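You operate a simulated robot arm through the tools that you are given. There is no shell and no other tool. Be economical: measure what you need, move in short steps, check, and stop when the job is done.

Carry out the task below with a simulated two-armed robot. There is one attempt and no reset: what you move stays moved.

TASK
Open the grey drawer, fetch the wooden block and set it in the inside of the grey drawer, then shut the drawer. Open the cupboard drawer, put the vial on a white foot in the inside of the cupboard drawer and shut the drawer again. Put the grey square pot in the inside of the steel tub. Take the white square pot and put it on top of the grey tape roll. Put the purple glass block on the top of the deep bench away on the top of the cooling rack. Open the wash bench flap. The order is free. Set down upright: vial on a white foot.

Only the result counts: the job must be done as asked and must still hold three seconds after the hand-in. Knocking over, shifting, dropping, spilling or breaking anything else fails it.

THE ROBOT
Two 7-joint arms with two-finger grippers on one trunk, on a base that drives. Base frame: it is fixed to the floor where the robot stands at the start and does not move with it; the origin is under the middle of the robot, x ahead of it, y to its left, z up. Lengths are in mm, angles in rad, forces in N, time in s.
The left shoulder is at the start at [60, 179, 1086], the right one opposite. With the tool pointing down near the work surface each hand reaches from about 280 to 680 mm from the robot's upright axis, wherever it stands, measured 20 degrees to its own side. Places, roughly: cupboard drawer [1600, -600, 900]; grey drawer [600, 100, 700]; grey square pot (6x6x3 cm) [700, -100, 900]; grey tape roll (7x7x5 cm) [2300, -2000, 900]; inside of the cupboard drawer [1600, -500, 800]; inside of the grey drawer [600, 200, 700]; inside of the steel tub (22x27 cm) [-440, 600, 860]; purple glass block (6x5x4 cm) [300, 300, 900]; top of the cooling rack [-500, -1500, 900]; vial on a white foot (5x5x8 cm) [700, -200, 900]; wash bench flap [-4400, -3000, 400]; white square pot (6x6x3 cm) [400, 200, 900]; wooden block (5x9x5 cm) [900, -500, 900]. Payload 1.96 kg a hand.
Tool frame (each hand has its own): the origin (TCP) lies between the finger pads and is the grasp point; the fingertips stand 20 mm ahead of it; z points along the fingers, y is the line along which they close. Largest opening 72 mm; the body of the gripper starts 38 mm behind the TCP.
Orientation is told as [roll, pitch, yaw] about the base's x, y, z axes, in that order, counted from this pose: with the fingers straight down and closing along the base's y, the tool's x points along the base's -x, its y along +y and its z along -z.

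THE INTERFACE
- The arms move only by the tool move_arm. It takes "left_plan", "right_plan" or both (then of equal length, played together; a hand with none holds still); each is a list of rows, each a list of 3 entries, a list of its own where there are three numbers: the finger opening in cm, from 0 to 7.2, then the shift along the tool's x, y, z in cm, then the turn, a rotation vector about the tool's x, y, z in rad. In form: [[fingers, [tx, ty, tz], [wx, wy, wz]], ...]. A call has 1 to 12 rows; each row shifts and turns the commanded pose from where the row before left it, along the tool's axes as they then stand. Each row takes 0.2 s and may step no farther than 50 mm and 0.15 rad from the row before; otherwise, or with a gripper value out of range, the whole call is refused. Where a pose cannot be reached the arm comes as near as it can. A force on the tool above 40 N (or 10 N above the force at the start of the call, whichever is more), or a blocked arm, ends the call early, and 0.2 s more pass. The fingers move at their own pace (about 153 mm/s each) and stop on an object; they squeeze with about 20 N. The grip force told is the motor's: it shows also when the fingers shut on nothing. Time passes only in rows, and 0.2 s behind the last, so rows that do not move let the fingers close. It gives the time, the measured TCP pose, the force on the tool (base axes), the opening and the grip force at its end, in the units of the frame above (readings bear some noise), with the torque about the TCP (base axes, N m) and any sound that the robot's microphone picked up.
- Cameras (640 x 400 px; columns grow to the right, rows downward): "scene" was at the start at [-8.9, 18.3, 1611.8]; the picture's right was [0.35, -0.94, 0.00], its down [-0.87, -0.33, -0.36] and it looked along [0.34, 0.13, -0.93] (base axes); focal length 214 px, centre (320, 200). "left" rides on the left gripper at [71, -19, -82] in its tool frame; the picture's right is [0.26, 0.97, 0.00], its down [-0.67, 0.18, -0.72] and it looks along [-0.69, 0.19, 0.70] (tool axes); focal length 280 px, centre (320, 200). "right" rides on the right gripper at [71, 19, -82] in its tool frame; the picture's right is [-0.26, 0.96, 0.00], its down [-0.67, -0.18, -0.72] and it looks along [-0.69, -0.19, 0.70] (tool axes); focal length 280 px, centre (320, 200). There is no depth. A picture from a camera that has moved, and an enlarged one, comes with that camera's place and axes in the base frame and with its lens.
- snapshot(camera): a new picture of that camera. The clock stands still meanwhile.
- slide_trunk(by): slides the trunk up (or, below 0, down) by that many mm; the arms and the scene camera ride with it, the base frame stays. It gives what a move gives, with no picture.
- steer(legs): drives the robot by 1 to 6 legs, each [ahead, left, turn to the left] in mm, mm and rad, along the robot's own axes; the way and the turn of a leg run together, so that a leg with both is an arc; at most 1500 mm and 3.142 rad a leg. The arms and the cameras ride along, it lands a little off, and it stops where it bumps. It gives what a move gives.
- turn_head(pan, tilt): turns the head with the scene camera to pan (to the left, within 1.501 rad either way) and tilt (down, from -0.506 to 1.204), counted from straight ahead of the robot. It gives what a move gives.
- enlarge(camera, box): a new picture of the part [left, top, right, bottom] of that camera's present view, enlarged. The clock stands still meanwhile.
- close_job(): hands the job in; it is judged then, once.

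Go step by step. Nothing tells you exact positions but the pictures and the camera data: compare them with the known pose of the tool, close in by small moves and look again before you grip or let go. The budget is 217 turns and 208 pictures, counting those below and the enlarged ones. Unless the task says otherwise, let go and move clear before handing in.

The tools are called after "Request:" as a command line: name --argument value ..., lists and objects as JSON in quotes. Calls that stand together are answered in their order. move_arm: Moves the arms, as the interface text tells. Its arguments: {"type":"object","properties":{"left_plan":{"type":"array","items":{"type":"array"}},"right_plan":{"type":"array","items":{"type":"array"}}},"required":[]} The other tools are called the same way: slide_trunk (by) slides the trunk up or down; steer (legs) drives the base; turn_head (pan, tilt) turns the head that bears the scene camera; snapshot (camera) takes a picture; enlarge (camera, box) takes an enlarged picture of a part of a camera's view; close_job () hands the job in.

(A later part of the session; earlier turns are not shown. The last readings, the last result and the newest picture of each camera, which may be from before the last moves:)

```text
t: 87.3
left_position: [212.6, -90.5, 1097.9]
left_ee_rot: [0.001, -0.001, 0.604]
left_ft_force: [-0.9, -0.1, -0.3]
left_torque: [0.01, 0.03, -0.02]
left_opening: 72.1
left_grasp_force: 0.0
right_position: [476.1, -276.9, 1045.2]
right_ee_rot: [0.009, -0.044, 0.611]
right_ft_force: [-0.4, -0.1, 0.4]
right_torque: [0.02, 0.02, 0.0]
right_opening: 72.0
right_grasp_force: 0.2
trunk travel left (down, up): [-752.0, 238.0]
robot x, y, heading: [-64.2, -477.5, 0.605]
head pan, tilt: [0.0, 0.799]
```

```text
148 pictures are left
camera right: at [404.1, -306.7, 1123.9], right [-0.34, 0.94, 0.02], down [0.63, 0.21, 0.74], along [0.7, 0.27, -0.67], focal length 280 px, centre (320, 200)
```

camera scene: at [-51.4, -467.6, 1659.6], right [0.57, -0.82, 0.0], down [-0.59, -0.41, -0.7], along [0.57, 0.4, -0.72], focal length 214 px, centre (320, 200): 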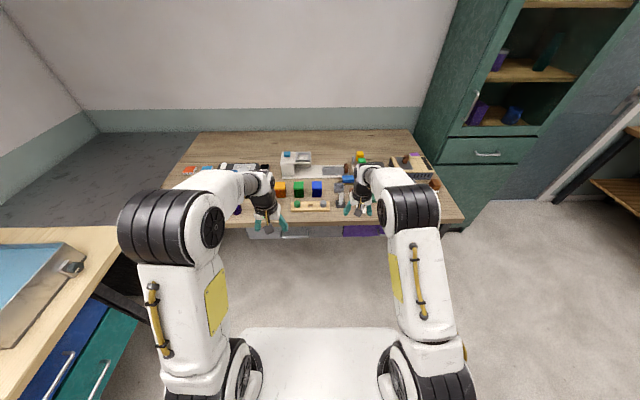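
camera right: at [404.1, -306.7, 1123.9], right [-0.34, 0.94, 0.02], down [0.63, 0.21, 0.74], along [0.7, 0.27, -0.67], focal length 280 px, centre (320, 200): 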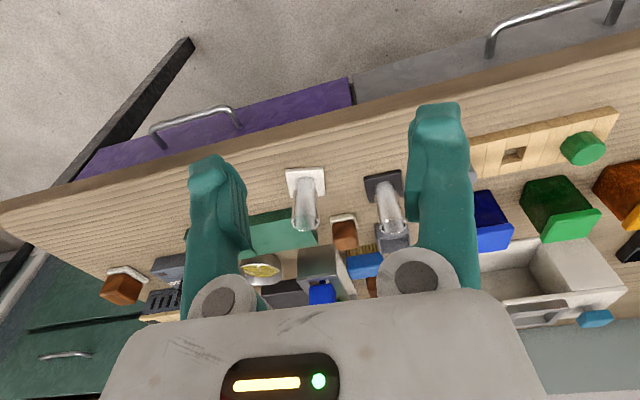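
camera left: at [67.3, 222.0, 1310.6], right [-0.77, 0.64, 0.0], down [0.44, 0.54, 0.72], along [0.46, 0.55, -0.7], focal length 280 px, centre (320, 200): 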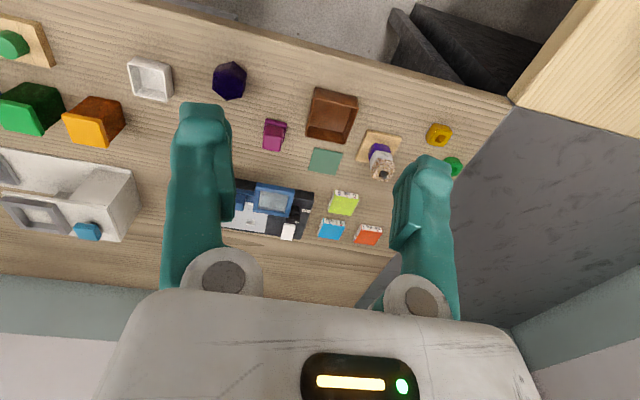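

Request:
enlarge --camera "scene" --box '[280, 145, 440, 245]'

Request:
turn_head --pan 1.45 --tilt 0.8

Request:
snapshot --camera "scene"

Request:
turn_head --pan 0 --tilt 0.8

```text
4.00 times, centred on (360, 195) of scene
camera zoom: at [-51.4, -467.6, 1659.6], right [0.57, -0.82, 0.0], down [-0.59, -0.41, -0.7], along [0.57, 0.4, -0.72], focal length 858 px, centre (160, 220)
```

zoom: 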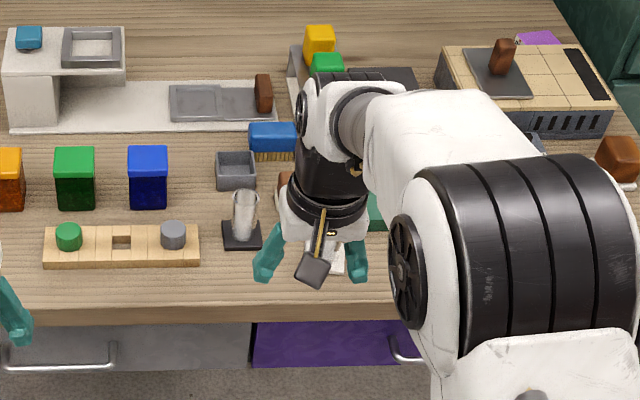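

```text
t: 88.8
left_position: [212.3, -90.0, 1098.4]
left_ee_rot: [0.0, 0.0, 0.604]
left_ft_force: [1.0, 0.4, 1.0]
left_torque: [-0.01, 0.01, -0.01]
left_opening: 72.1
left_grasp_force: 0.0
right_position: [475.8, -278.1, 1045.7]
right_ee_rot: [0.009, -0.044, 0.61]
right_ft_force: [0.0, 0.3, -0.1]
right_torque: [0.0, 0.01, 0.0]
right_opening: 71.9
right_grasp_force: 0.1
trunk travel left (down, up): [-752.0, 238.0]
robot x, y, heading: [-65.7, -478.4, 0.605]
head pan, tilt: [1.45, 0.799]
```

```text
146 pictures are left
camera scene: at [-155.0, -442.3, 1659.6], right [0.89, 0.46, 0.0], down [0.33, -0.63, -0.7], along [-0.32, 0.62, -0.72], focal length 214 px, centre (320, 200)
```

scene: 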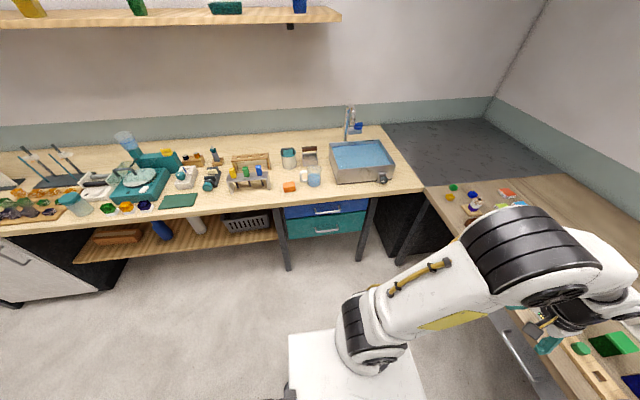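

```text
t: 90.4
left_position: [212.6, -91.9, 1097.5]
left_ee_rot: [0.0, 0.0, 0.604]
left_ft_force: [0.5, 0.8, 0.5]
left_torque: [-0.03, -0.02, 0.03]
left_opening: 72.1
left_grasp_force: 0.1
right_position: [477.1, -278.0, 1046.4]
right_ee_rot: [0.008, -0.045, 0.612]
right_ft_force: [-0.2, -0.3, 1.1]
right_torque: [0.02, -0.01, 0.04]
right_opening: 71.8
right_grasp_force: 0.1
trunk travel left (down, up): [-752.0, 238.0]
robot x, y, heading: [-66.2, -476.9, 0.606]
head pan, tilt: [0.0, 0.799]
```

The tub is on the left bench's right end. The grey pot stands behind the black-foot vial; I'll drive so the right hand is above the pot and turn the gripper 90° so its camera clears the vial.

Request:
steer --legs '[[317, 50, 0]]'

Request:
move_arm --right_plan '[[7.2, [0, 0, 0], [0, 0.045, 0]], [7.2, [0, 0, 0], [0, 0, -0.148]], [7.2, [0, 0, 0], [0, 0, -0.148]], [7.2, [0, 0, 0], [0, 0, -0.148]], [7.2, [0, 0, 0], [0, 0, -0.148]], [7.2, [0, 0, 0], [0, 0, -0.148]], [7.2, [0, 0, 0], [0, 0, -0.148]], [7.2, [0, 0, 0], [0, 0, -0.148]], [7.2, [0, 0, 0], [0, 0, -0.148]], [7.2, [0, 0, 0], [0, 0, -0.148]], [7.2, [0, 0, 0], [0, 0, -0.148]]]'

Request:
snapshot --camera "right"

Request:
enlarge --camera "scene" --box '[280, 165, 440, 265]'

```text
t: 92.5
left_position: [448.5, 128.5, 1097.7]
left_ee_rot: [0.001, 0.001, 0.601]
left_ft_force: [0.4, -0.6, 0.0]
left_torque: [0.0, 0.01, 0.03]
left_opening: 71.9
left_grasp_force: 0.0
right_position: [710.7, -60.3, 1045.4]
right_ee_rot: [0.009, -0.048, 0.608]
right_ft_force: [0.5, 0.4, 0.5]
right_torque: [0.0, -0.02, 0.03]
right_opening: 72.0
right_grasp_force: 0.1
trunk travel left (down, up): [-752.0, 238.0]
robot x, y, heading: [168.0, -258.5, 0.609]
head pan, tilt: [0.0, 0.799]
```

```text
t: 94.9
left_position: [448.1, 129.5, 1098.0]
left_ee_rot: [-0.001, 0.0, 0.601]
left_ft_force: [-1.1, 0.1, 0.8]
left_torque: [0.03, 0.05, -0.03]
left_opening: 72.0
left_grasp_force: 0.1
right_position: [711.4, -59.7, 1046.9]
right_ee_rot: [-0.042, -0.02, 1.941]
right_ft_force: [0.2, 0.4, 0.7]
right_torque: [0.0, 0.02, 0.0]
right_opening: 71.9
right_grasp_force: 0.2
right hand out of reach, approached as far as the arm can: row 2
trunk travel left (down, up): [-752.0, 238.0]
robot x, y, heading: [166.3, -255.8, 0.601]
head pan, tilt: [0.0, 0.799]
```

```text
145 pictures are left
camera right: at [715.9, -136.5, 1124.6], right [-0.99, -0.1, -0.04], down [-0.1, 0.67, 0.74], along [-0.05, 0.73, -0.68], focal length 280 px, centre (320, 200)
```

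right: 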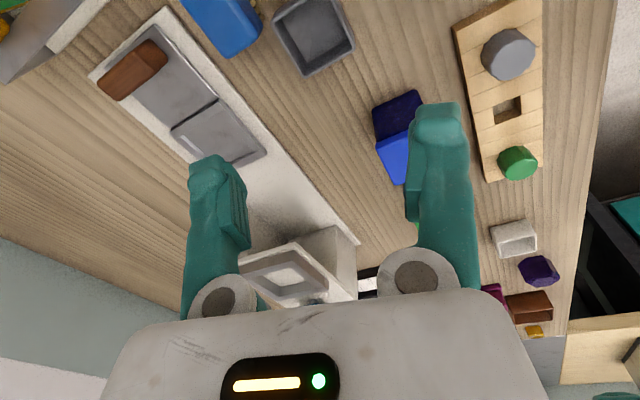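

```text
4.00 times, centred on (360, 215) of scene
camera zoom: at [182.6, -246.9, 1659.6], right [0.56, -0.83, 0.0], down [-0.59, -0.4, -0.7], along [0.58, 0.39, -0.72], focal length 858 px, centre (160, 140)
```

zoom: 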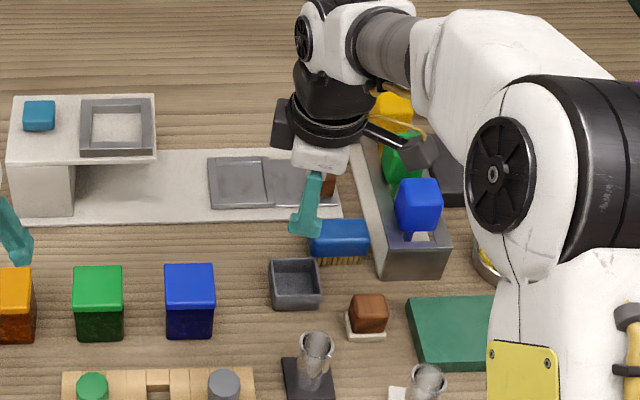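

Request:
move_arm --right_plan '[[7.2, [0, 0, 0], [0, 0, -0.12]], [7.2, [0, 0, 0], [0, 0, -0.115]], [7.2, [0.8, -1.5, 0], [0, 0, 0]], [7.2, [0, 0, 4], [0, 0, 0]], [7.2, [0, 0, 4], [0, 0, 0]], [7.2, [0, 0, 2], [0, 0, 0]]]'

Request:
snapshot --camera "right"

Request:
enlarge --camera "scene" --box '[280, 165, 440, 265]'

```text
t: 96.3
left_position: [447.7, 127.7, 1098.8]
left_ee_rot: [0.001, -0.002, 0.6]
left_ft_force: [0.5, -0.5, -0.2]
left_torque: [-0.05, -0.01, -0.02]
left_opening: 72.3
left_grasp_force: 0.1
right_position: [723.0, -56.1, 945.7]
right_ee_rot: [-0.045, -0.008, 2.174]
right_ft_force: [-0.1, -1.4, -0.2]
right_torque: [0.01, 0.02, 0.01]
right_opening: 72.2
right_grasp_force: 0.2
right hand out of reach, approached as far as the arm can: row 3
trunk travel left (down, up): [-752.0, 238.0]
robot x, y, heading: [170.0, -257.7, 0.601]
head pan, tilt: [0.0, 0.799]
```

```text
143 pictures are left
camera right: at [743.6, -128.8, 1026.0], right [-0.94, -0.33, -0.04], down [-0.26, 0.63, 0.73], along [-0.21, 0.7, -0.68], focal length 280 px, centre (320, 200)
```

right: 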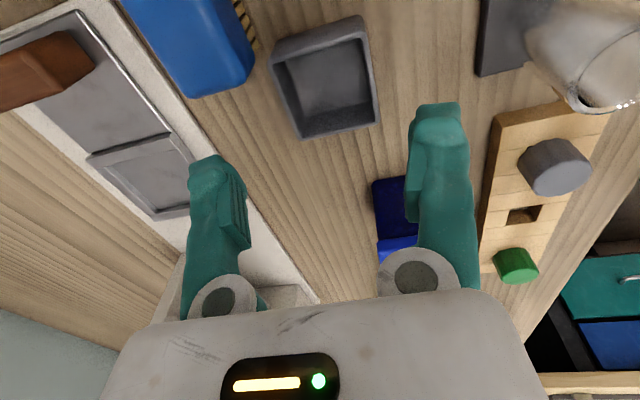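

```text
4.00 times, centred on (360, 215) of scene
camera zoom: at [182.5, -246.8, 1659.6], right [0.56, -0.83, 0.0], down [-0.59, -0.41, -0.7], along [0.58, 0.39, -0.72], focal length 858 px, centre (160, 140)
```

zoom: 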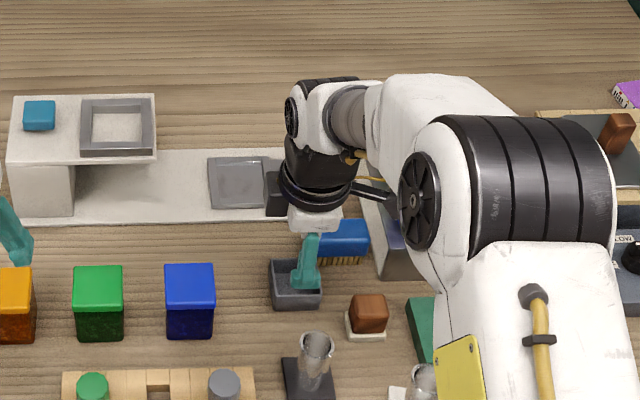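

Pot is 8 mm / 6.5 mm off the tool axis; correct, descend and grip.

Request:
move_arm --right_plan '[[7.2, [0.8, 0.65, 0], [0, 0, 0]], [7.2, [0, 0, 3], [0, 0, 0]], [7.2, [0, 0, 2.5], [0, 0, 0]]]'

Request:
snapshot --camera "right"

```text
t: 97.1
left_position: [448.2, 128.3, 1097.7]
left_ee_rot: [0.0, 0.001, 0.599]
left_ft_force: [-0.7, -0.5, -0.6]
left_torque: [-0.05, 0.0, 0.02]
left_opening: 72.3
left_grasp_force: 0.0
right_position: [721.9, -63.8, 890.8]
right_ee_rot: [-0.046, -0.008, 2.175]
right_ft_force: [-0.4, -0.4, -0.2]
right_torque: [0.0, 0.03, 0.0]
right_opening: 72.1
right_grasp_force: 0.1
trunk travel left (down, up): [-752.0, 238.0]
robot x, y, heading: [167.2, -258.6, 0.598]
head pan, tilt: [0.0, 0.799]
```

```text
141 pictures are left
camera right: at [743.5, -136.5, 970.2], right [-0.94, -0.33, -0.04], down [-0.26, 0.63, 0.73], along [-0.22, 0.7, -0.68], focal length 280 px, centre (320, 200)
```

right: 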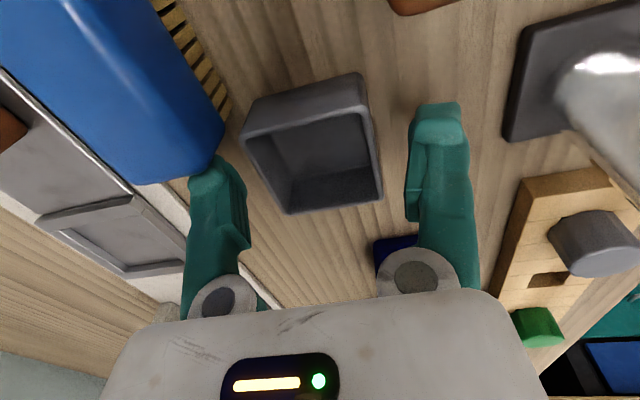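

The far finger would hit the blue brush, so I'll grip the pot's near wall instead, one finger inside and one outside.

Request:
move_arm --right_plan '[[5.0, [0, 0, -1], [0, 0, 0]], [5.0, [0, 2.9, 0], [0, 0, 0]], [5.0, [0, 0, 1], [0, 0, 0]]]'

Request:
snapshot --camera "right"

```text
t: 97.9
left_position: [447.8, 128.9, 1097.3]
left_ee_rot: [0.001, 0.002, 0.6]
left_ft_force: [0.2, -0.1, 0.5]
left_torque: [0.02, 0.01, 0.01]
left_opening: 72.0
left_grasp_force: 0.0
right_position: [699.8, -79.5, 888.0]
right_ee_rot: [-0.045, -0.009, 2.172]
right_ft_force: [0.1, 0.7, -0.3]
right_torque: [-0.01, 0.02, -0.01]
right_opening: 49.8
right_grasp_force: 0.1
trunk travel left (down, up): [-752.0, 238.0]
robot x, y, heading: [163.8, -256.8, 0.604]
head pan, tilt: [0.0, 0.799]
```

```text
140 pictures are left
camera right: at [720.9, -152.4, 968.5], right [-0.94, -0.33, -0.04], down [-0.25, 0.63, 0.73], along [-0.21, 0.7, -0.68], focal length 280 px, centre (320, 200)
```

right: 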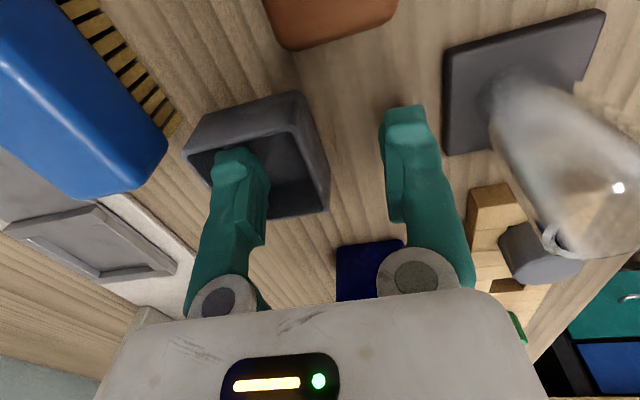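

Request:
move_arm --right_plan '[[5.0, [0, 0, 1.2], [0, 0, 0]], [0, [0, 0, 0], [0, 0, 0]], [0, [0, 0, 0], [0, 0, 0]], [0, [0, 0, 0], [0, 0, 0]]]'

Request:
move_arm --right_plan '[[0, [0, 0, -2], [0, 0, 0]], [0, [0, 0, -3], [0, 0, 0]], [0, [0, 0, -4], [0, 0, 0]], [0, [0, 0, -4], [0, 0, 0]]]'

Request:
snapshot --camera "right"

```text
t: 98.9
left_position: [447.5, 128.9, 1099.2]
left_ee_rot: [0.0, 0.0, 0.6]
left_ft_force: [-0.1, -0.6, 0.7]
left_torque: [0.01, -0.01, 0.01]
left_opening: 72.2
left_grasp_force: 0.1
right_position: [699.2, -79.7, 876.0]
right_ee_rot: [-0.045, -0.01, 2.175]
right_ft_force: [0.2, 0.4, 0.9]
right_torque: [-0.05, 0.0, 0.03]
right_opening: 6.1
right_grasp_force: 19.6
trunk travel left (down, up): [-752.0, 238.0]
robot x, y, heading: [163.2, -255.4, 0.6]
head pan, tilt: [0.0, 0.799]
```

```text
t: 99.9
left_position: [446.3, 129.6, 1098.7]
left_ee_rot: [-0.001, -0.002, 0.601]
left_ft_force: [-0.6, -0.1, -0.8]
left_torque: [-0.01, -0.05, 0.0]
left_opening: 72.0
left_grasp_force: 0.1
right_position: [695.2, -85.9, 1006.2]
right_ee_rot: [-0.046, -0.008, 2.176]
right_ft_force: [0.7, -0.6, -0.9]
right_torque: [-0.04, -0.01, 0.02]
right_opening: 5.8
right_grasp_force: 20.0
trunk travel left (down, up): [-752.0, 238.0]
robot x, y, heading: [166.7, -258.9, 0.599]
head pan, tilt: [0.0, 0.799]
```

```text
139 pictures are left
camera right: at [715.7, -159.6, 1086.7], right [-0.94, -0.33, -0.04], down [-0.26, 0.63, 0.73], along [-0.21, 0.7, -0.68], focal length 280 px, centre (320, 200)
```

right: 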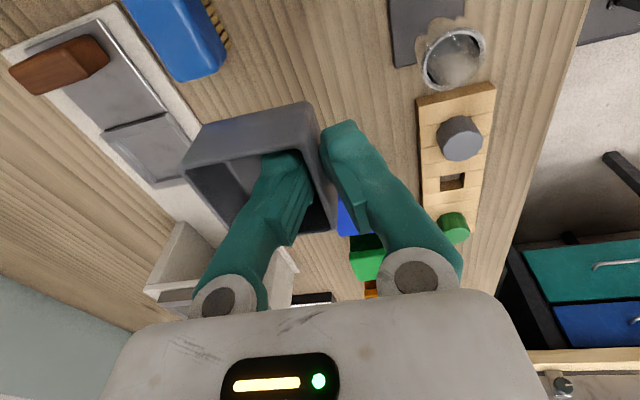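

Pot held by its wall. Raise and drive to the steel tub on the left bench.

Request:
slide_trunk --by 150

Request:
steer --legs '[[-190, 0, 0], [0, 0, 1.58], [400, 0, 0]]'

Request:
snapshot --camera "scene"

Request:
snapshot --camera "right"

```text
t: 101.7
left_position: [447.3, 128.8, 1248.0]
left_ee_rot: [-0.001, 0.001, 0.599]
left_ft_force: [-0.6, 0.0, -0.4]
left_torque: [0.03, 0.0, -0.02]
left_opening: 71.9
left_grasp_force: 0.0
right_position: [695.3, -86.1, 1155.1]
right_ee_rot: [-0.047, -0.009, 2.175]
right_ft_force: [0.7, 0.6, -1.6]
right_torque: [-0.02, 0.01, 0.03]
right_opening: 6.0
right_grasp_force: 20.2
trunk travel left (down, up): [-902.0, 88.0]
robot x, y, heading: [170.8, -257.9, 0.605]
head pan, tilt: [0.0, 0.799]
```

```text
t: 109.2
left_position: [-607.5, 232.6, 1249.6]
left_ee_rot: [0.001, -0.001, 2.187]
left_ft_force: [-0.1, 0.4, -0.5]
left_torque: [-0.02, -0.01, 0.01]
left_opening: 71.7
left_grasp_force: 0.0
right_position: [-396.5, 483.1, 1157.2]
right_ee_rot: [-0.047, -0.009, -2.522]
right_ft_force: [0.0, 0.2, -0.4]
right_torque: [-0.03, 0.0, 0.0]
right_opening: 6.1
right_grasp_force: 19.8
trunk travel left (down, up): [-902.0, 88.0]
robot x, y, heading: [-222.0, -38.5, 2.192]
head pan, tilt: [0.0, 0.799]
```

```text
138 pictures are left
camera scene: at [-231.0, -26.2, 1809.6], right [0.82, 0.58, 0.0], down [0.41, -0.58, -0.7], along [-0.4, 0.57, -0.72], focal length 214 px, centre (320, 200)
```

scene: 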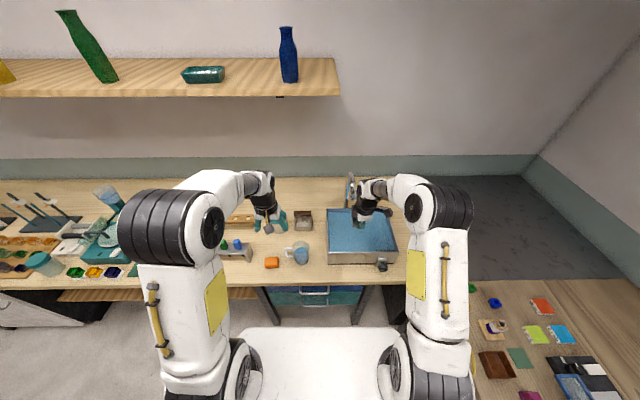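

```text
137 pictures are left
camera right: at [-326.3, 506.1, 1236.4], right [0.35, -0.94, -0.04], down [-0.63, -0.27, 0.73], along [-0.69, -0.23, -0.68], focal length 280 px, centre (320, 200)
```

right: 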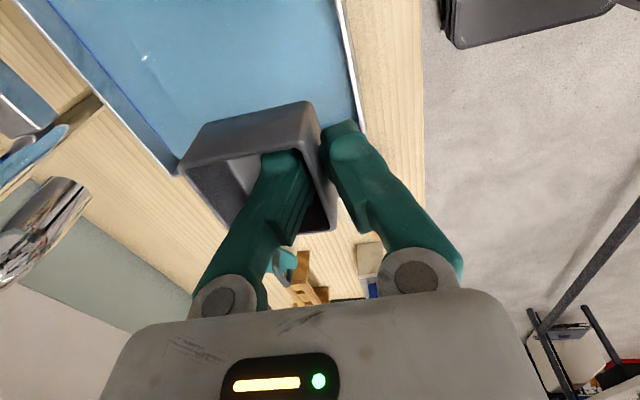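

Request:
steer --legs '[[112, -60, 0]]'

Request:
slide_trunk --by -150

Request:
enlarge --camera "scene" --box '[260, 160, 460, 285]'

Request:
snapshot --camera "right"

```text
t: 110.5
left_position: [-626.0, 358.4, 1248.7]
left_ee_rot: [0.001, -0.002, 2.187]
left_ft_force: [0.6, -0.7, 0.7]
left_torque: [0.0, 0.0, -0.01]
left_opening: 71.9
left_grasp_force: 0.0
right_position: [-415.3, 608.4, 1156.3]
right_ee_rot: [-0.047, -0.007, -2.524]
right_ft_force: [0.0, -0.5, -1.4]
right_torque: [-0.04, -0.02, 0.0]
right_opening: 5.7
right_grasp_force: 20.2
trunk travel left (down, up): [-902.0, 88.0]
robot x, y, heading: [-237.6, 81.5, 2.186]
head pan, tilt: [0.0, 0.799]
```

```text
t: 112.2
left_position: [-626.1, 359.9, 1098.6]
left_ee_rot: [0.001, 0.0, 2.185]
left_ft_force: [-0.1, -0.1, 0.1]
left_torque: [0.04, 0.02, -0.02]
left_opening: 72.0
left_grasp_force: 0.1
right_position: [-414.9, 609.7, 1005.7]
right_ee_rot: [-0.046, -0.009, -2.521]
right_ft_force: [0.4, 0.3, -1.1]
right_torque: [-0.04, -0.03, 0.02]
right_opening: 5.8
right_grasp_force: 19.9
trunk travel left (down, up): [-752.0, 238.0]
robot x, y, heading: [-239.9, 88.8, 2.185]
head pan, tilt: [0.0, 0.799]
```

```text
3.20 times, centred on (360, 222) of scene
camera zoom: at [-249.1, 100.8, 1659.6], right [0.82, 0.58, 0.0], down [0.41, -0.59, -0.7], along [-0.4, 0.57, -0.72], focal length 686 px, centre (192, 128)
```

zoom: 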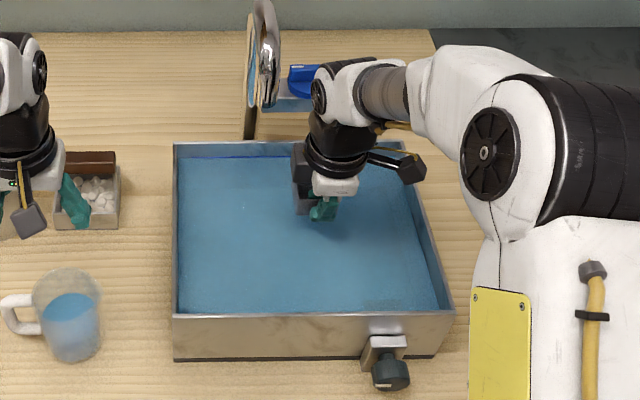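

```text
135 pictures are left
camera right: at [-343.9, 632.5, 1086.0], right [0.35, -0.94, -0.04], down [-0.63, -0.27, 0.73], along [-0.69, -0.23, -0.68], focal length 280 px, centre (320, 200)
```

right: 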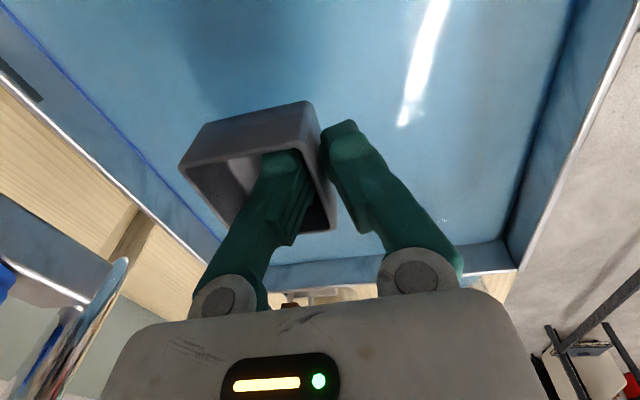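

Pot is above the tub middle. Lower until it touches the tub floor.

Request:
move_arm --right_plan '[[0, [0, 0, 4], [0, 0, 0]], [0, [0, 0, 3], [0, 0, 0]], [0, [0, 0, 2], [0, 0, 0]], [0, [0, 0, 1], [0, 0, 0]], [0, [0, 0, 0.6], [0, 0, 0]], [0, [0, 0, 0.6], [0, 0, 0]], [0, [0, 0, 0.5], [0, 0, 0]], [0, [0, 0, 0.5], [0, 0, 0]], [0, [0, 0, 0.5], [0, 0, 0]]]'

Request:
enlarge --camera "scene" --box '[280, 180, 440, 280]'

```text
t: 114.2
left_position: [-624.8, 356.3, 1099.8]
left_ee_rot: [0.001, -0.004, 2.189]
left_ft_force: [0.8, -0.4, 0.2]
left_torque: [-0.01, -0.06, -0.02]
left_opening: 72.0
left_grasp_force: 0.0
right_position: [-418.4, 615.5, 883.7]
right_ee_rot: [-0.054, -0.007, -2.523]
right_ft_force: [-1.3, 1.6, 26.9]
right_torque: [0.08, 0.1, 0.0]
right_opening: 6.2
right_grasp_force: 20.6
trunk travel left (down, up): [-752.0, 238.0]
robot x, y, heading: [-231.6, 82.0, 2.187]
head pan, tilt: [0.0, 0.799]
```

```text
4.00 times, centred on (360, 230) of scene
camera zoom: at [-247.7, 96.6, 1659.9], right [0.82, 0.58, 0.0], down [0.41, -0.58, -0.7], along [-0.4, 0.57, -0.72], focal length 858 px, centre (160, 80)
```

zoom: 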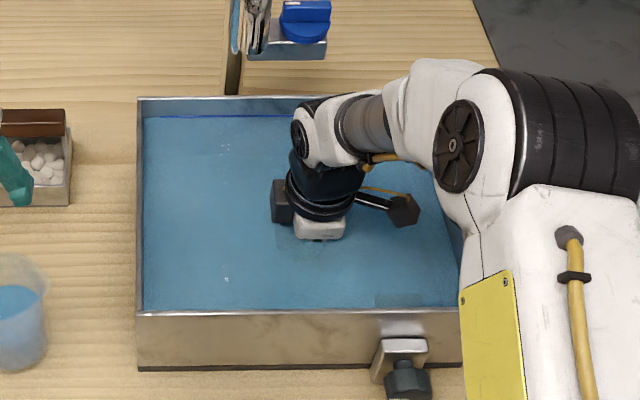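

Contact at the floor. Release gently and lift.

Request:
move_arm --right_plan '[[0, [0, 0, -0.2], [0, 0, 0]], [3.5, [0, 0, 0], [0, 0, 0]], [3.5, [0, 0, 0], [0, 0, 0]], [3.5, [0, 0, -3], [0, 0, 0]], [3.5, [0, 0, -4], [0, 0, 0]], [5, [0, 0, -4], [0, 0, 0]], [7.2, [0, 0, -4], [0, 0, 0]]]'

Request:
snapshot --camera "right"

```text
t: 114.7
left_position: [-624.9, 357.8, 1100.2]
left_ee_rot: [0.0, -0.004, 2.185]
left_ft_force: [0.0, 0.8, -1.5]
left_torque: [-0.02, 0.03, -0.02]
left_opening: 72.3
left_grasp_force: 0.0
right_position: [-418.5, 613.1, 884.6]
right_ee_rot: [-0.047, -0.007, -2.521]
right_ft_force: [1.9, -6.0, 21.9]
right_torque: [0.3, 0.22, -0.03]
right_opening: 31.7
right_grasp_force: 0.0
trunk travel left (down, up): [-752.0, 238.0]
robot x, y, heading: [-238.5, 85.1, 2.184]
head pan, tilt: [0.0, 0.799]
stopped in row 2 (right hand): the force on the tool passed its limit at 50 N (the readings are from after the stop); the commanded pose is now the measured one
```

```text
133 pictures are left
camera right: at [-347.0, 635.3, 963.6], right [0.35, -0.94, -0.04], down [-0.63, -0.27, 0.73], along [-0.7, -0.22, -0.68], focal length 280 px, centre (320, 200)
```

right: 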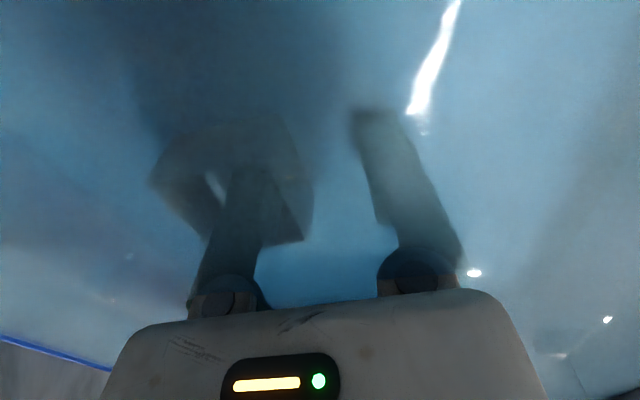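

The tub holds water; the pot is released inside. Lift out.

Request:
move_arm --right_plan '[[3.2, [0, 0, -1], [0, 0, 0]], [3.2, [0, 0, -3], [0, 0, 0]], [3.2, [0, 0, -4], [0, 0, 0]], [5, [0, 0, -4], [0, 0, 0]], [7.2, [0, 0, -4], [0, 0, 0]]]'

Request:
snapshot --camera "right"

Request:
enlarge --camera "scene" --box '[280, 180, 440, 280]'

```text
t: 115.9
left_position: [-624.8, 360.3, 1098.1]
left_ee_rot: [0.0, -0.002, 2.184]
left_ft_force: [-0.3, -0.4, -0.4]
left_torque: [-0.02, -0.02, 0.01]
left_opening: 72.1
left_grasp_force: 0.1
right_position: [-416.8, 610.2, 1043.2]
right_ee_rot: [-0.045, -0.008, -2.523]
right_ft_force: [1.2, -0.1, -0.5]
right_torque: [0.01, -0.02, 0.03]
right_opening: 71.8
right_grasp_force: 0.1
trunk travel left (down, up): [-752.0, 238.0]
robot x, y, heading: [-235.2, 84.7, 2.185]
head pan, tilt: [0.0, 0.799]
```

```text
132 pictures are left
camera right: at [-343.9, 632.2, 1123.0], right [0.35, -0.94, -0.04], down [-0.63, -0.26, 0.73], along [-0.69, -0.23, -0.68], focal length 280 px, centre (320, 200)
```

right: 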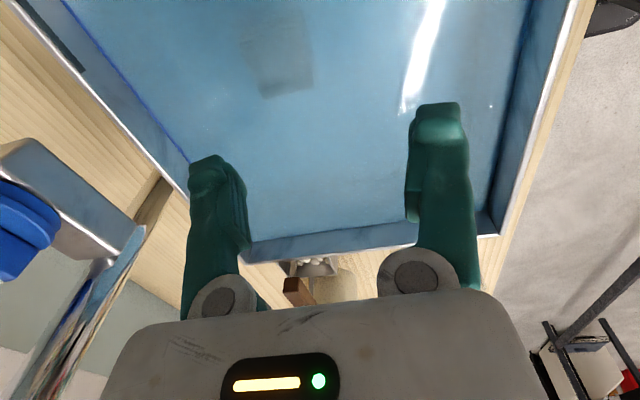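

```text
4.00 times, centred on (360, 230) of scene
camera zoom: at [-248.6, 99.4, 1659.5], right [0.82, 0.58, 0.0], down [0.41, -0.58, -0.7], along [-0.4, 0.57, -0.72], focal length 858 px, centre (160, 80)
```

zoom: 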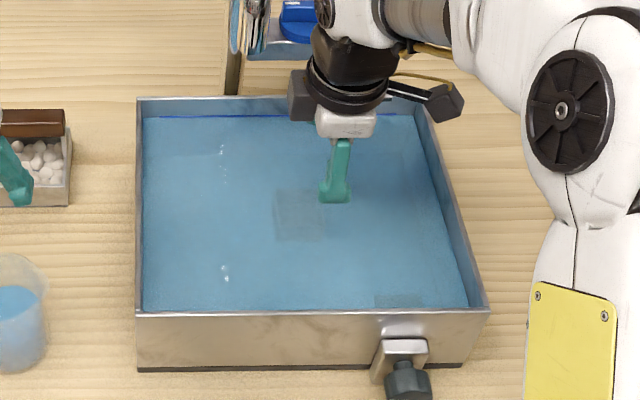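

The grey pot is in the tub. Now rotate the hand back and drive to the cupboard to look at its drawer.

Request:
move_arm --right_plan '[[7.2, [0, 0, -2], [0.03, 0, 0.142]], [7.2, [0, 0, 0], [0.015, 0, 0.142]], [7.2, [0, 0, 0], [0, 0, 0.142]], [7.2, [0, 0, 0], [0, 0, 0.142]], [7.2, [0, 0, 0], [0, 0, 0.142]], [7.2, [0, 0, 0], [0, 0, 0.142]], [7.2, [0, 0, 0], [0, 0, 0.142]], [7.2, [0, 0, 0], [0, 0, 0.142]], [7.2, [0, 0, 0], [0, 0, 0.142]], [7.2, [0, 0, 0], [0, 0, 0.142]], [7.2, [0, 0, 0], [0, 0, 0.142]]]'

Request:
slide_trunk --by 80

Request:
steer --legs '[[-420, 0, 0], [0, 0, -1.577], [0, -1184, 0]]'

Request:
snapshot --camera "scene"

```text
t: 118.3
left_position: [-626.5, 360.1, 1097.5]
left_ee_rot: [0.001, -0.001, 2.186]
left_ft_force: [0.0, 0.6, -0.2]
left_torque: [-0.02, -0.02, 0.03]
left_opening: 71.7
left_grasp_force: 0.0
right_position: [-412.4, 610.3, 1061.8]
right_ee_rot: [0.004, -0.088, 2.197]
right_ft_force: [-0.7, 0.4, -0.4]
right_torque: [0.01, 0.01, 0.0]
right_opening: 72.0
right_grasp_force: 0.1
trunk travel left (down, up): [-752.0, 238.0]
robot x, y, heading: [-234.6, 84.3, 2.187]
head pan, tilt: [0.0, 0.799]
```

```text
t: 119.5
left_position: [-626.3, 359.6, 1178.2]
left_ee_rot: [0.0, 0.001, 2.186]
left_ft_force: [-0.4, 0.2, 0.1]
left_torque: [0.0, 0.01, 0.0]
left_opening: 72.1
left_grasp_force: 0.1
right_position: [-412.8, 610.3, 1142.1]
right_ee_rot: [0.003, -0.087, 2.198]
right_ft_force: [0.9, 0.0, -0.1]
right_torque: [0.0, 0.02, 0.01]
right_opening: 72.2
right_grasp_force: 0.0
trunk travel left (down, up): [-832.0, 158.0]
robot x, y, heading: [-238.7, 81.2, 2.186]
head pan, tilt: [0.0, 0.799]
```

```text
t: 131.6
left_position: [987.8, -852.9, 1179.1]
left_ee_rot: [0.001, -0.001, 0.618]
left_ft_force: [0.5, -0.7, -0.2]
left_torque: [-0.03, 0.02, 0.04]
left_opening: 72.0
left_grasp_force: 0.1
right_position: [1239.4, -1064.8, 1142.6]
right_ee_rot: [0.002, -0.088, 0.63]
right_ft_force: [-0.7, 1.2, 1.1]
right_torque: [0.0, 0.07, -0.02]
right_opening: 71.9
right_grasp_force: 0.1
trunk travel left (down, up): [-832.0, 158.0]
robot x, y, heading: [712.8, -1243.0, 0.617]
head pan, tilt: [0.0, 0.799]
```

```text
130 pictures are left
camera scene: at [729.6, -1232.1, 1739.6], right [0.58, -0.81, 0.0], down [-0.58, -0.42, -0.7], along [0.57, 0.4, -0.72], focal length 214 px, centre (320, 200)
```

scene: 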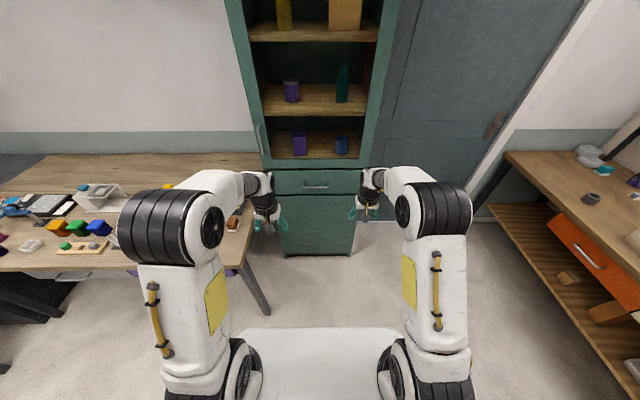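

Request:
snapshot --camera "right"

Request:
snapshot --camera "left"

Request:
enlarge --camera "scene" --box '[240, 150, 400, 250]'

```text
129 pictures are left
camera right: at [1163.7, -1096.5, 1216.7], right [-0.36, 0.93, 0.03], down [0.6, 0.21, 0.77], along [0.71, 0.29, -0.64], focal length 280 px, centre (320, 200)
```

right: 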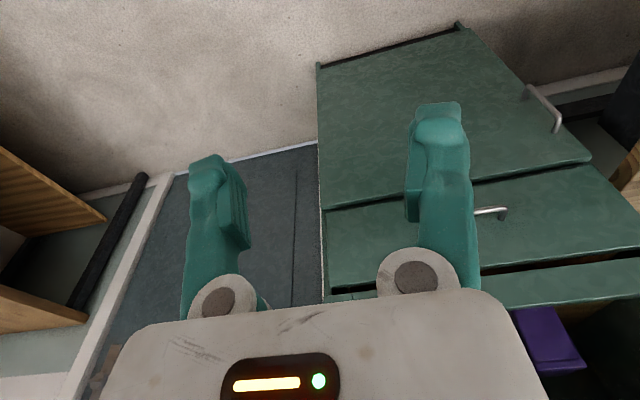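

```text
128 pictures are left
camera left: at [941.2, -907.7, 1260.6], right [-0.77, 0.64, 0.0], down [0.44, 0.54, 0.72], along [0.45, 0.55, -0.7], focal length 280 px, centre (320, 200)
```

left: 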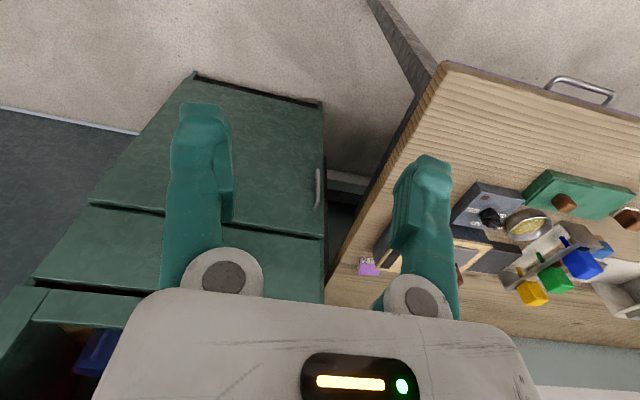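

```text
4.00 times, centred on (320, 200) of scene
camera zoom: at [729.6, -1232.1, 1739.6], right [0.58, -0.81, 0.0], down [-0.58, -0.42, -0.7], along [0.57, 0.4, -0.72], focal length 858 px, centre (320, 200)
```

zoom: 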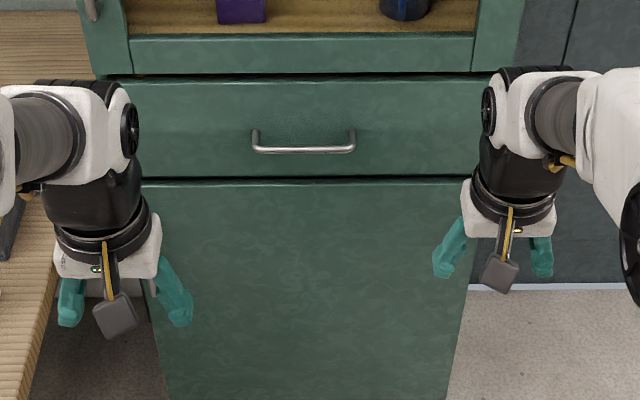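

Handle found at about bench-frame u=787, v=−1403, z=922. Turn the right hand to point forward with vertical closing.

Request:
move_arm --right_plan '[[7.2, [0, 0, 0], [0, 0.088, 0]], [7.2, [0, 0, 0], [0.0864, -0.0864, -0.0864]], [7.2, [0, 0, 0], [0.0864, -0.0864, -0.0864]], [7.2, [0, 0, 0], [0.0864, -0.0864, -0.0864]], [7.2, [0, 0, 0], [0.0864, -0.0864, -0.0864]], [7.2, [0, 0, 0], [0.0864, -0.0864, -0.0864]], [7.2, [0, 0, 0], [0.0864, -0.0864, -0.0864]], [7.2, [0, 0, 0], [0.0864, -0.0864, -0.0864]]]'

Request:
move_arm --right_plan '[[7.2, [0, 0, 0], [0.0864, -0.0864, -0.0864]], [7.2, [0, 0, 0], [0.0864, -0.0864, -0.0864]], [7.2, [0, 0, 0], [0.0864, -0.0864, -0.0864]], [7.2, [0, 0, 0], [0.0864, -0.0864, -0.0864]], [7.2, [0, 0, 0], [0.0864, -0.0864, -0.0864]], [7.2, [0, 0, 0], [0.0864, -0.0864, -0.0864]], [7.2, [0, 0, 0], [0.0864, -0.0864, -0.0864]]]'

```text
t: 133.4
left_position: [987.2, -850.6, 1179.6]
left_ee_rot: [-0.001, -0.001, 0.618]
left_ft_force: [-0.2, 0.4, 0.2]
left_torque: [0.01, -0.03, 0.0]
left_opening: 72.0
left_grasp_force: 0.1
right_position: [1236.8, -1063.7, 1142.7]
right_ee_rot: [-0.786, -0.34, 1.417]
right_ft_force: [-0.5, 0.4, -0.3]
right_torque: [-0.01, 0.01, -0.03]
right_opening: 71.9
right_grasp_force: 0.0
trunk travel left (down, up): [-832.0, 158.0]
robot x, y, heading: [709.7, -1240.5, 0.613]
head pan, tilt: [0.0, 0.799]
```

```text
t: 134.5
left_position: [986.6, -849.2, 1178.3]
left_ee_rot: [0.0, 0.0, 0.623]
left_ft_force: [0.0, 0.1, 0.1]
left_torque: [-0.02, 0.01, 0.01]
left_opening: 72.0
left_grasp_force: 0.0
right_position: [1239.5, -1053.8, 1165.4]
right_ee_rot: [-1.259, -0.438, 1.864]
right_ft_force: [-0.5, 0.4, 0.0]
right_torque: [0.0, -0.01, -0.02]
right_opening: 72.1
right_grasp_force: 0.1
trunk travel left (down, up): [-832.0, 158.0]
robot x, y, heading: [718.5, -1241.9, 0.62]
head pan, tilt: [0.0, 0.799]
stopped in row 5 (right hand): the arm was blocked; the commanded pose is now the measured one
```

Request:
move_arm --right_plan '[[7.2, [0, 0, 0], [0, 0, -0.146]], [7.2, [0, 0, 0], [0, 0, -0.146]], [7.2, [0, 0, 0], [0, 0, -0.146]], [7.2, [0, 0, 0], [0.07, -0.05, 0]], [7.2, [0, 0, 0], [0.07, -0.05, 0]], [7.2, [0, 0, 0], [0.07, -0.05, 0]], [7.2, [0, 0, 0], [0.07, -0.05, 0]]]'

Request:
turn_head --pan 0 --tilt 0.6

Request:
snapshot --camera "scene"

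```text
t: 136.1
left_position: [986.9, -850.2, 1179.1]
left_ee_rot: [0.0, -0.001, 0.622]
left_ft_force: [0.3, -0.2, -0.1]
left_torque: [-0.02, 0.04, 0.03]
left_opening: 72.1
left_grasp_force: 0.0
right_position: [1238.4, -1052.0, 1166.3]
right_ee_rot: [-1.576, -0.046, 2.2]
right_ft_force: [0.3, -0.3, 0.3]
right_torque: [-0.03, -0.01, 0.0]
right_opening: 71.6
right_grasp_force: 0.0
trunk travel left (down, up): [-832.0, 158.0]
robot x, y, heading: [715.5, -1241.7, 0.615]
head pan, tilt: [0.0, 0.799]
```

```text
t: 136.8
left_position: [987.3, -849.5, 1178.1]
left_ee_rot: [-0.001, 0.0, 0.625]
left_ft_force: [-0.8, 0.0, 0.6]
left_torque: [0.01, -0.01, 0.04]
left_opening: 72.1
left_grasp_force: 0.1
right_position: [1237.7, -1051.8, 1165.0]
right_ee_rot: [-1.573, -0.046, 2.197]
right_ft_force: [-0.3, 0.0, -0.4]
right_torque: [0.04, 0.05, -0.03]
right_opening: 71.8
right_grasp_force: 0.1
trunk travel left (down, up): [-832.0, 158.0]
robot x, y, heading: [715.1, -1242.8, 0.617]
head pan, tilt: [0.0, 0.6]
```

```text
126 pictures are left
camera scene: at [736.0, -1228.0, 1756.4], right [0.58, -0.81, 0.0], down [-0.46, -0.33, -0.82], along [0.67, 0.48, -0.57], focal length 214 px, centre (320, 200)
```

scene: 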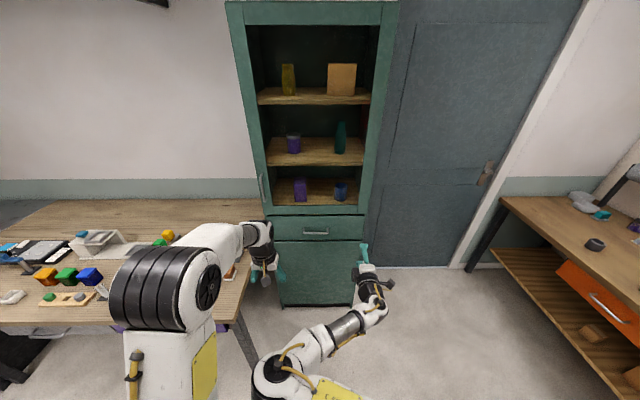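

Request:
move_arm --right_plan '[[7.2, [-3.3, 0, 0], [0, 0, -0.045]], [7.2, [-3.3, 0, 0], [0, 0, 0]], [7.2, [-3.3, 0, 0], [0, 0, 0]], [7.2, [-3.1, 0, 0], [0, 0, 0]]]'

Request:
slide_trunk --by -243

Request:
steer --legs '[[250, 38, 0]]'

Request:
snapshot --camera "scene"

Request:
snapshot --camera "right"

```text
t: 137.8
left_position: [985.3, -847.2, 1177.8]
left_ee_rot: [0.0, 0.0, 0.634]
left_ft_force: [0.3, -0.3, -0.8]
left_torque: [0.0, 0.01, 0.01]
left_opening: 72.1
left_grasp_force: 0.0
right_position: [1235.9, -1021.7, 1155.8]
right_ee_rot: [-1.575, 0.069, 2.032]
right_ft_force: [-1.1, 0.1, 0.8]
right_torque: [0.0, -0.01, -0.01]
right_opening: 72.2
right_grasp_force: 0.0
trunk travel left (down, up): [-832.0, 158.0]
robot x, y, heading: [719.1, -1242.2, 0.618]
head pan, tilt: [0.0, 0.6]
stopped in row 4 (right hand): the arm was blocked; the commanded pose is now the measured one
```

```text
t: 140.3
left_position: [985.6, -849.9, 935.3]
left_ee_rot: [0.0, 0.0, 0.628]
left_ft_force: [-0.1, 0.6, -0.2]
left_torque: [0.0, 0.02, -0.03]
left_opening: 72.1
left_grasp_force: 0.1
right_position: [1236.7, -1022.5, 912.2]
right_ee_rot: [-1.576, 0.07, 2.028]
right_ft_force: [0.7, 0.0, 0.7]
right_torque: [0.0, 0.04, 0.0]
right_opening: 72.3
right_grasp_force: 0.1
trunk travel left (down, up): [-589.0, 401.0]
robot x, y, heading: [713.6, -1244.0, 0.617]
head pan, tilt: [0.0, 0.6]
```

```text
t: 142.1
left_position: [1169.4, -673.0, 934.2]
left_ee_rot: [-0.001, 0.0, 0.628]
left_ft_force: [-0.3, -0.1, 0.5]
left_torque: [-0.03, 0.03, -0.02]
left_opening: 72.0
left_grasp_force: 0.2
right_position: [1420.6, -847.6, 912.1]
right_ee_rot: [-1.576, 0.07, 2.027]
right_ft_force: [-0.2, -0.3, -0.4]
right_torque: [-0.03, 0.0, -0.03]
right_opening: 71.9
right_grasp_force: 0.1
trunk travel left (down, up): [-589.0, 401.0]
robot x, y, heading: [896.2, -1061.9, 0.614]
head pan, tilt: [0.0, 0.6]
```

```text
125 pictures are left
camera scene: at [920.2, -1050.7, 1513.4], right [0.58, -0.82, 0.0], down [-0.46, -0.33, -0.82], along [0.67, 0.48, -0.57], focal length 214 px, centre (320, 200)
```

scene: 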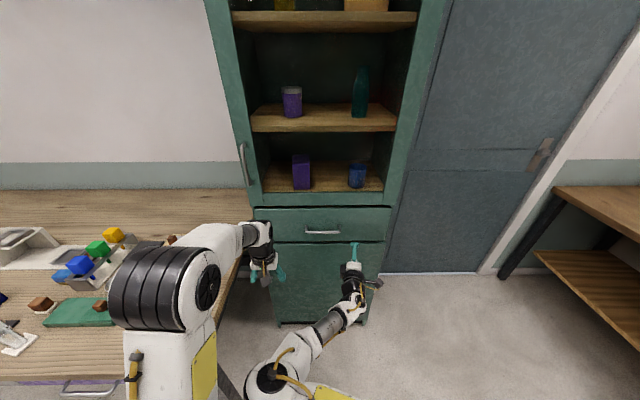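

```text
124 pictures are left
camera right: at [1378.8, -949.1, 897.1], right [-0.08, 0.18, -0.98], down [-0.94, 0.3, 0.13], along [0.32, 0.94, 0.14], focal length 280 px, centre (320, 200)
```

right: 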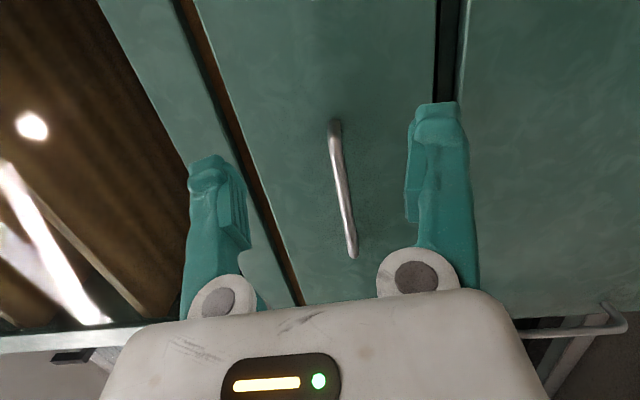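

Turning the robot slightly left will both align the hand with the drawer and centre it on the handle.

Request:
steer --legs '[[0, 0, 0.153]]'

Request:
move_arm --right_plan '[[7.2, [0, 0, 0], [0, 0, 0.07]]]'

Request:
enlarge --camera "scene" --box '[280, 180, 440, 280]'

Request:
snapshot --camera "right"

```text
t: 143.2
left_position: [1106.0, -635.0, 936.6]
left_ee_rot: [0.0, 0.0, 0.784]
left_ft_force: [0.3, -0.2, 0.0]
left_torque: [0.0, -0.03, -0.02]
left_opening: 72.1
left_grasp_force: 0.1
right_position: [1380.8, -770.8, 912.5]
right_ee_rot: [-1.575, 0.069, 2.179]
right_ft_force: [0.3, 0.5, -0.3]
right_torque: [-0.02, 0.01, -0.02]
right_opening: 72.2
right_grasp_force: 0.1
trunk travel left (down, up): [-589.0, 401.0]
robot x, y, heading: [897.2, -1066.5, 0.769]
head pan, tilt: [0.0, 0.6]
```

```text
t: 143.6
left_position: [1105.1, -636.2, 934.8]
left_ee_rot: [0.002, -0.003, 0.781]
left_ft_force: [-0.7, 0.8, 0.2]
left_torque: [-0.02, 0.01, -0.01]
left_opening: 71.9
left_grasp_force: 0.0
right_position: [1385.1, -772.7, 912.9]
right_ee_rot: [-1.578, 0.007, 2.174]
right_ft_force: [0.1, 0.1, 0.4]
right_torque: [0.02, 0.03, 0.01]
right_opening: 72.1
right_grasp_force: 0.1
trunk travel left (down, up): [-589.0, 401.0]
robot x, y, heading: [898.4, -1067.3, 0.769]
head pan, tilt: [0.0, 0.6]
```

```text
4.00 times, centred on (360, 230) of scene
camera zoom: at [917.0, -1048.3, 1513.4], right [0.7, -0.72, 0.0], down [-0.41, -0.39, -0.82], along [0.59, 0.57, -0.57], focal length 858 px, centre (160, 80)
```

zoom: 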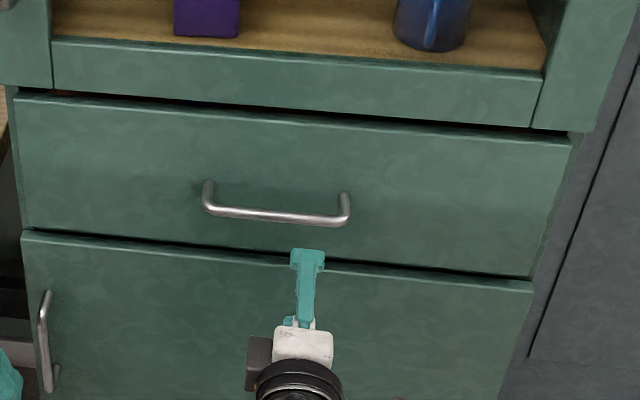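

```text
122 pictures are left
camera right: at [1357.3, -879.5, 892.9], right [-0.14, 0.21, -0.97], down [-0.97, 0.15, 0.17], along [0.18, 0.97, 0.19], focal length 280 px, centre (320, 200)
```

right: 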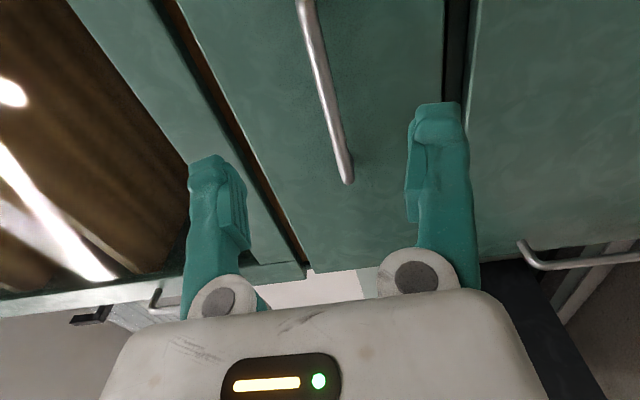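

Aligned with the handle. Advance and grip.

Request:
move_arm --right_plan '[[7.2, [0, 0, 3.2], [0, 0, 0]], [7.2, [0, 0, 3.2], [0, 0, 0]], [7.2, [0, 0, 2.9], [0, 0, 0]], [0, [0, 0, 0], [0, 0, 0]], [0, [0, 0, 0], [0, 0, 0]], [0, [0, 0, 0], [0, 0, 0]]]'

Request:
snapshot --camera "right"

```text
t: 145.0
left_position: [1106.8, -633.6, 934.9]
left_ee_rot: [-0.001, 0.001, 0.784]
left_ft_force: [-0.7, 0.1, 0.8]
left_torque: [0.02, -0.01, 0.0]
left_opening: 72.1
left_grasp_force: 0.0
right_position: [1456.4, -717.2, 912.5]
right_ee_rot: [-1.575, -0.001, 2.181]
right_ft_force: [-0.8, 0.3, -10.7]
right_torque: [-0.13, 0.06, 0.02]
right_opening: 9.2
right_grasp_force: 36.8
trunk travel left (down, up): [-589.0, 401.0]
robot x, y, heading: [900.8, -1066.9, 0.77]
head pan, tilt: [0.0, 0.6]
```

```text
121 pictures are left
camera right: at [1430.0, -823.1, 892.3], right [-0.15, 0.22, -0.97], down [-0.97, 0.14, 0.18], along [0.18, 0.97, 0.19], focal length 280 px, centre (320, 200)
```

right: 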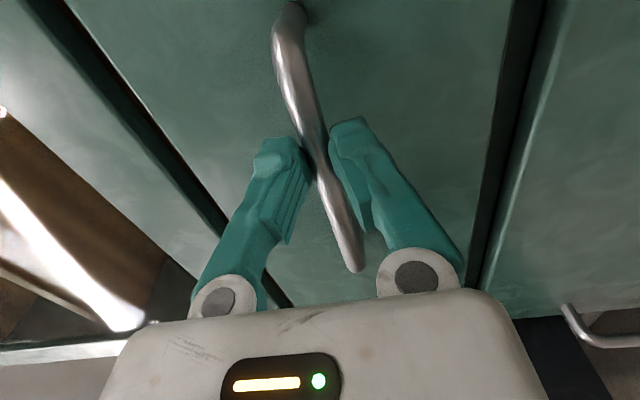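

Request:
move_arm --right_plan '[[0, [0, 0.1, -1], [0, 0, 0]], [0, [0, 0, -1.8], [0, 0, 0]], [0, [0, 0, -1.8], [0, 0, 0]], [0, [0, 0, -1.8], [0, 0, 0]], [0, [0, 0, -1.8], [0, 0, 0]], [0, [0, 0, -1.8], [0, 0, 0]], [0, [0, 0, -1.8], [0, 0, 0]], [0, [0, 0, -1.8], [0, 0, 0]], [0, [0, 0, -1.8], [0, 0, 0]], [0, [0, 0, -1.8], [0, 0, 0]], [0, [0, 0, -1.8], [0, 0, 0]], [0, [0, 0, -1.8], [0, 0, 0]]]'

Request:
snapshot --camera "scene"

```text
t: 147.6
left_position: [1101.8, -630.7, 936.4]
left_ee_rot: [0.001, -0.005, 0.797]
left_ft_force: [0.2, -0.8, -0.1]
left_torque: [-0.03, -0.02, 0.01]
left_opening: 71.8
left_grasp_force: 0.1
right_position: [1343.3, -879.1, 909.9]
right_ee_rot: [-1.59, 0.047, 2.019]
right_ft_force: [0.2, 0.5, 1.3]
right_torque: [0.01, 0.01, 0.02]
right_opening: 0.0
right_grasp_force: 29.7
trunk travel left (down, up): [-589.0, 401.0]
robot x, y, heading: [899.4, -1065.9, 0.769]
head pan, tilt: [0.0, 0.6]
stopped in row 12 (right hand): the arm was blocked; the commanded pose is now the measured one
```

```text
120 pictures are left
camera scene: at [916.4, -1048.0, 1513.4], right [0.7, -0.72, 0.0], down [-0.41, -0.39, -0.82], along [0.59, 0.57, -0.57], focal length 214 px, centre (320, 200)
```

scene: 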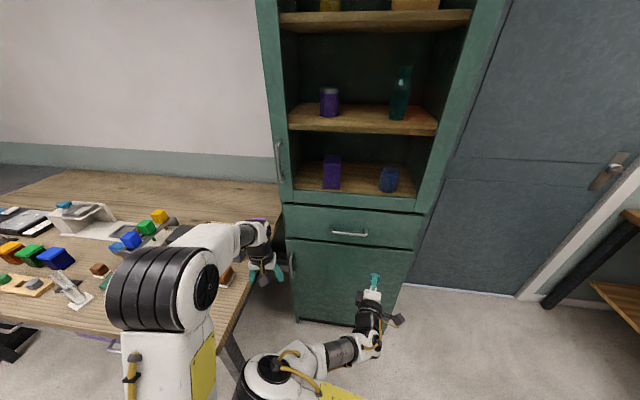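

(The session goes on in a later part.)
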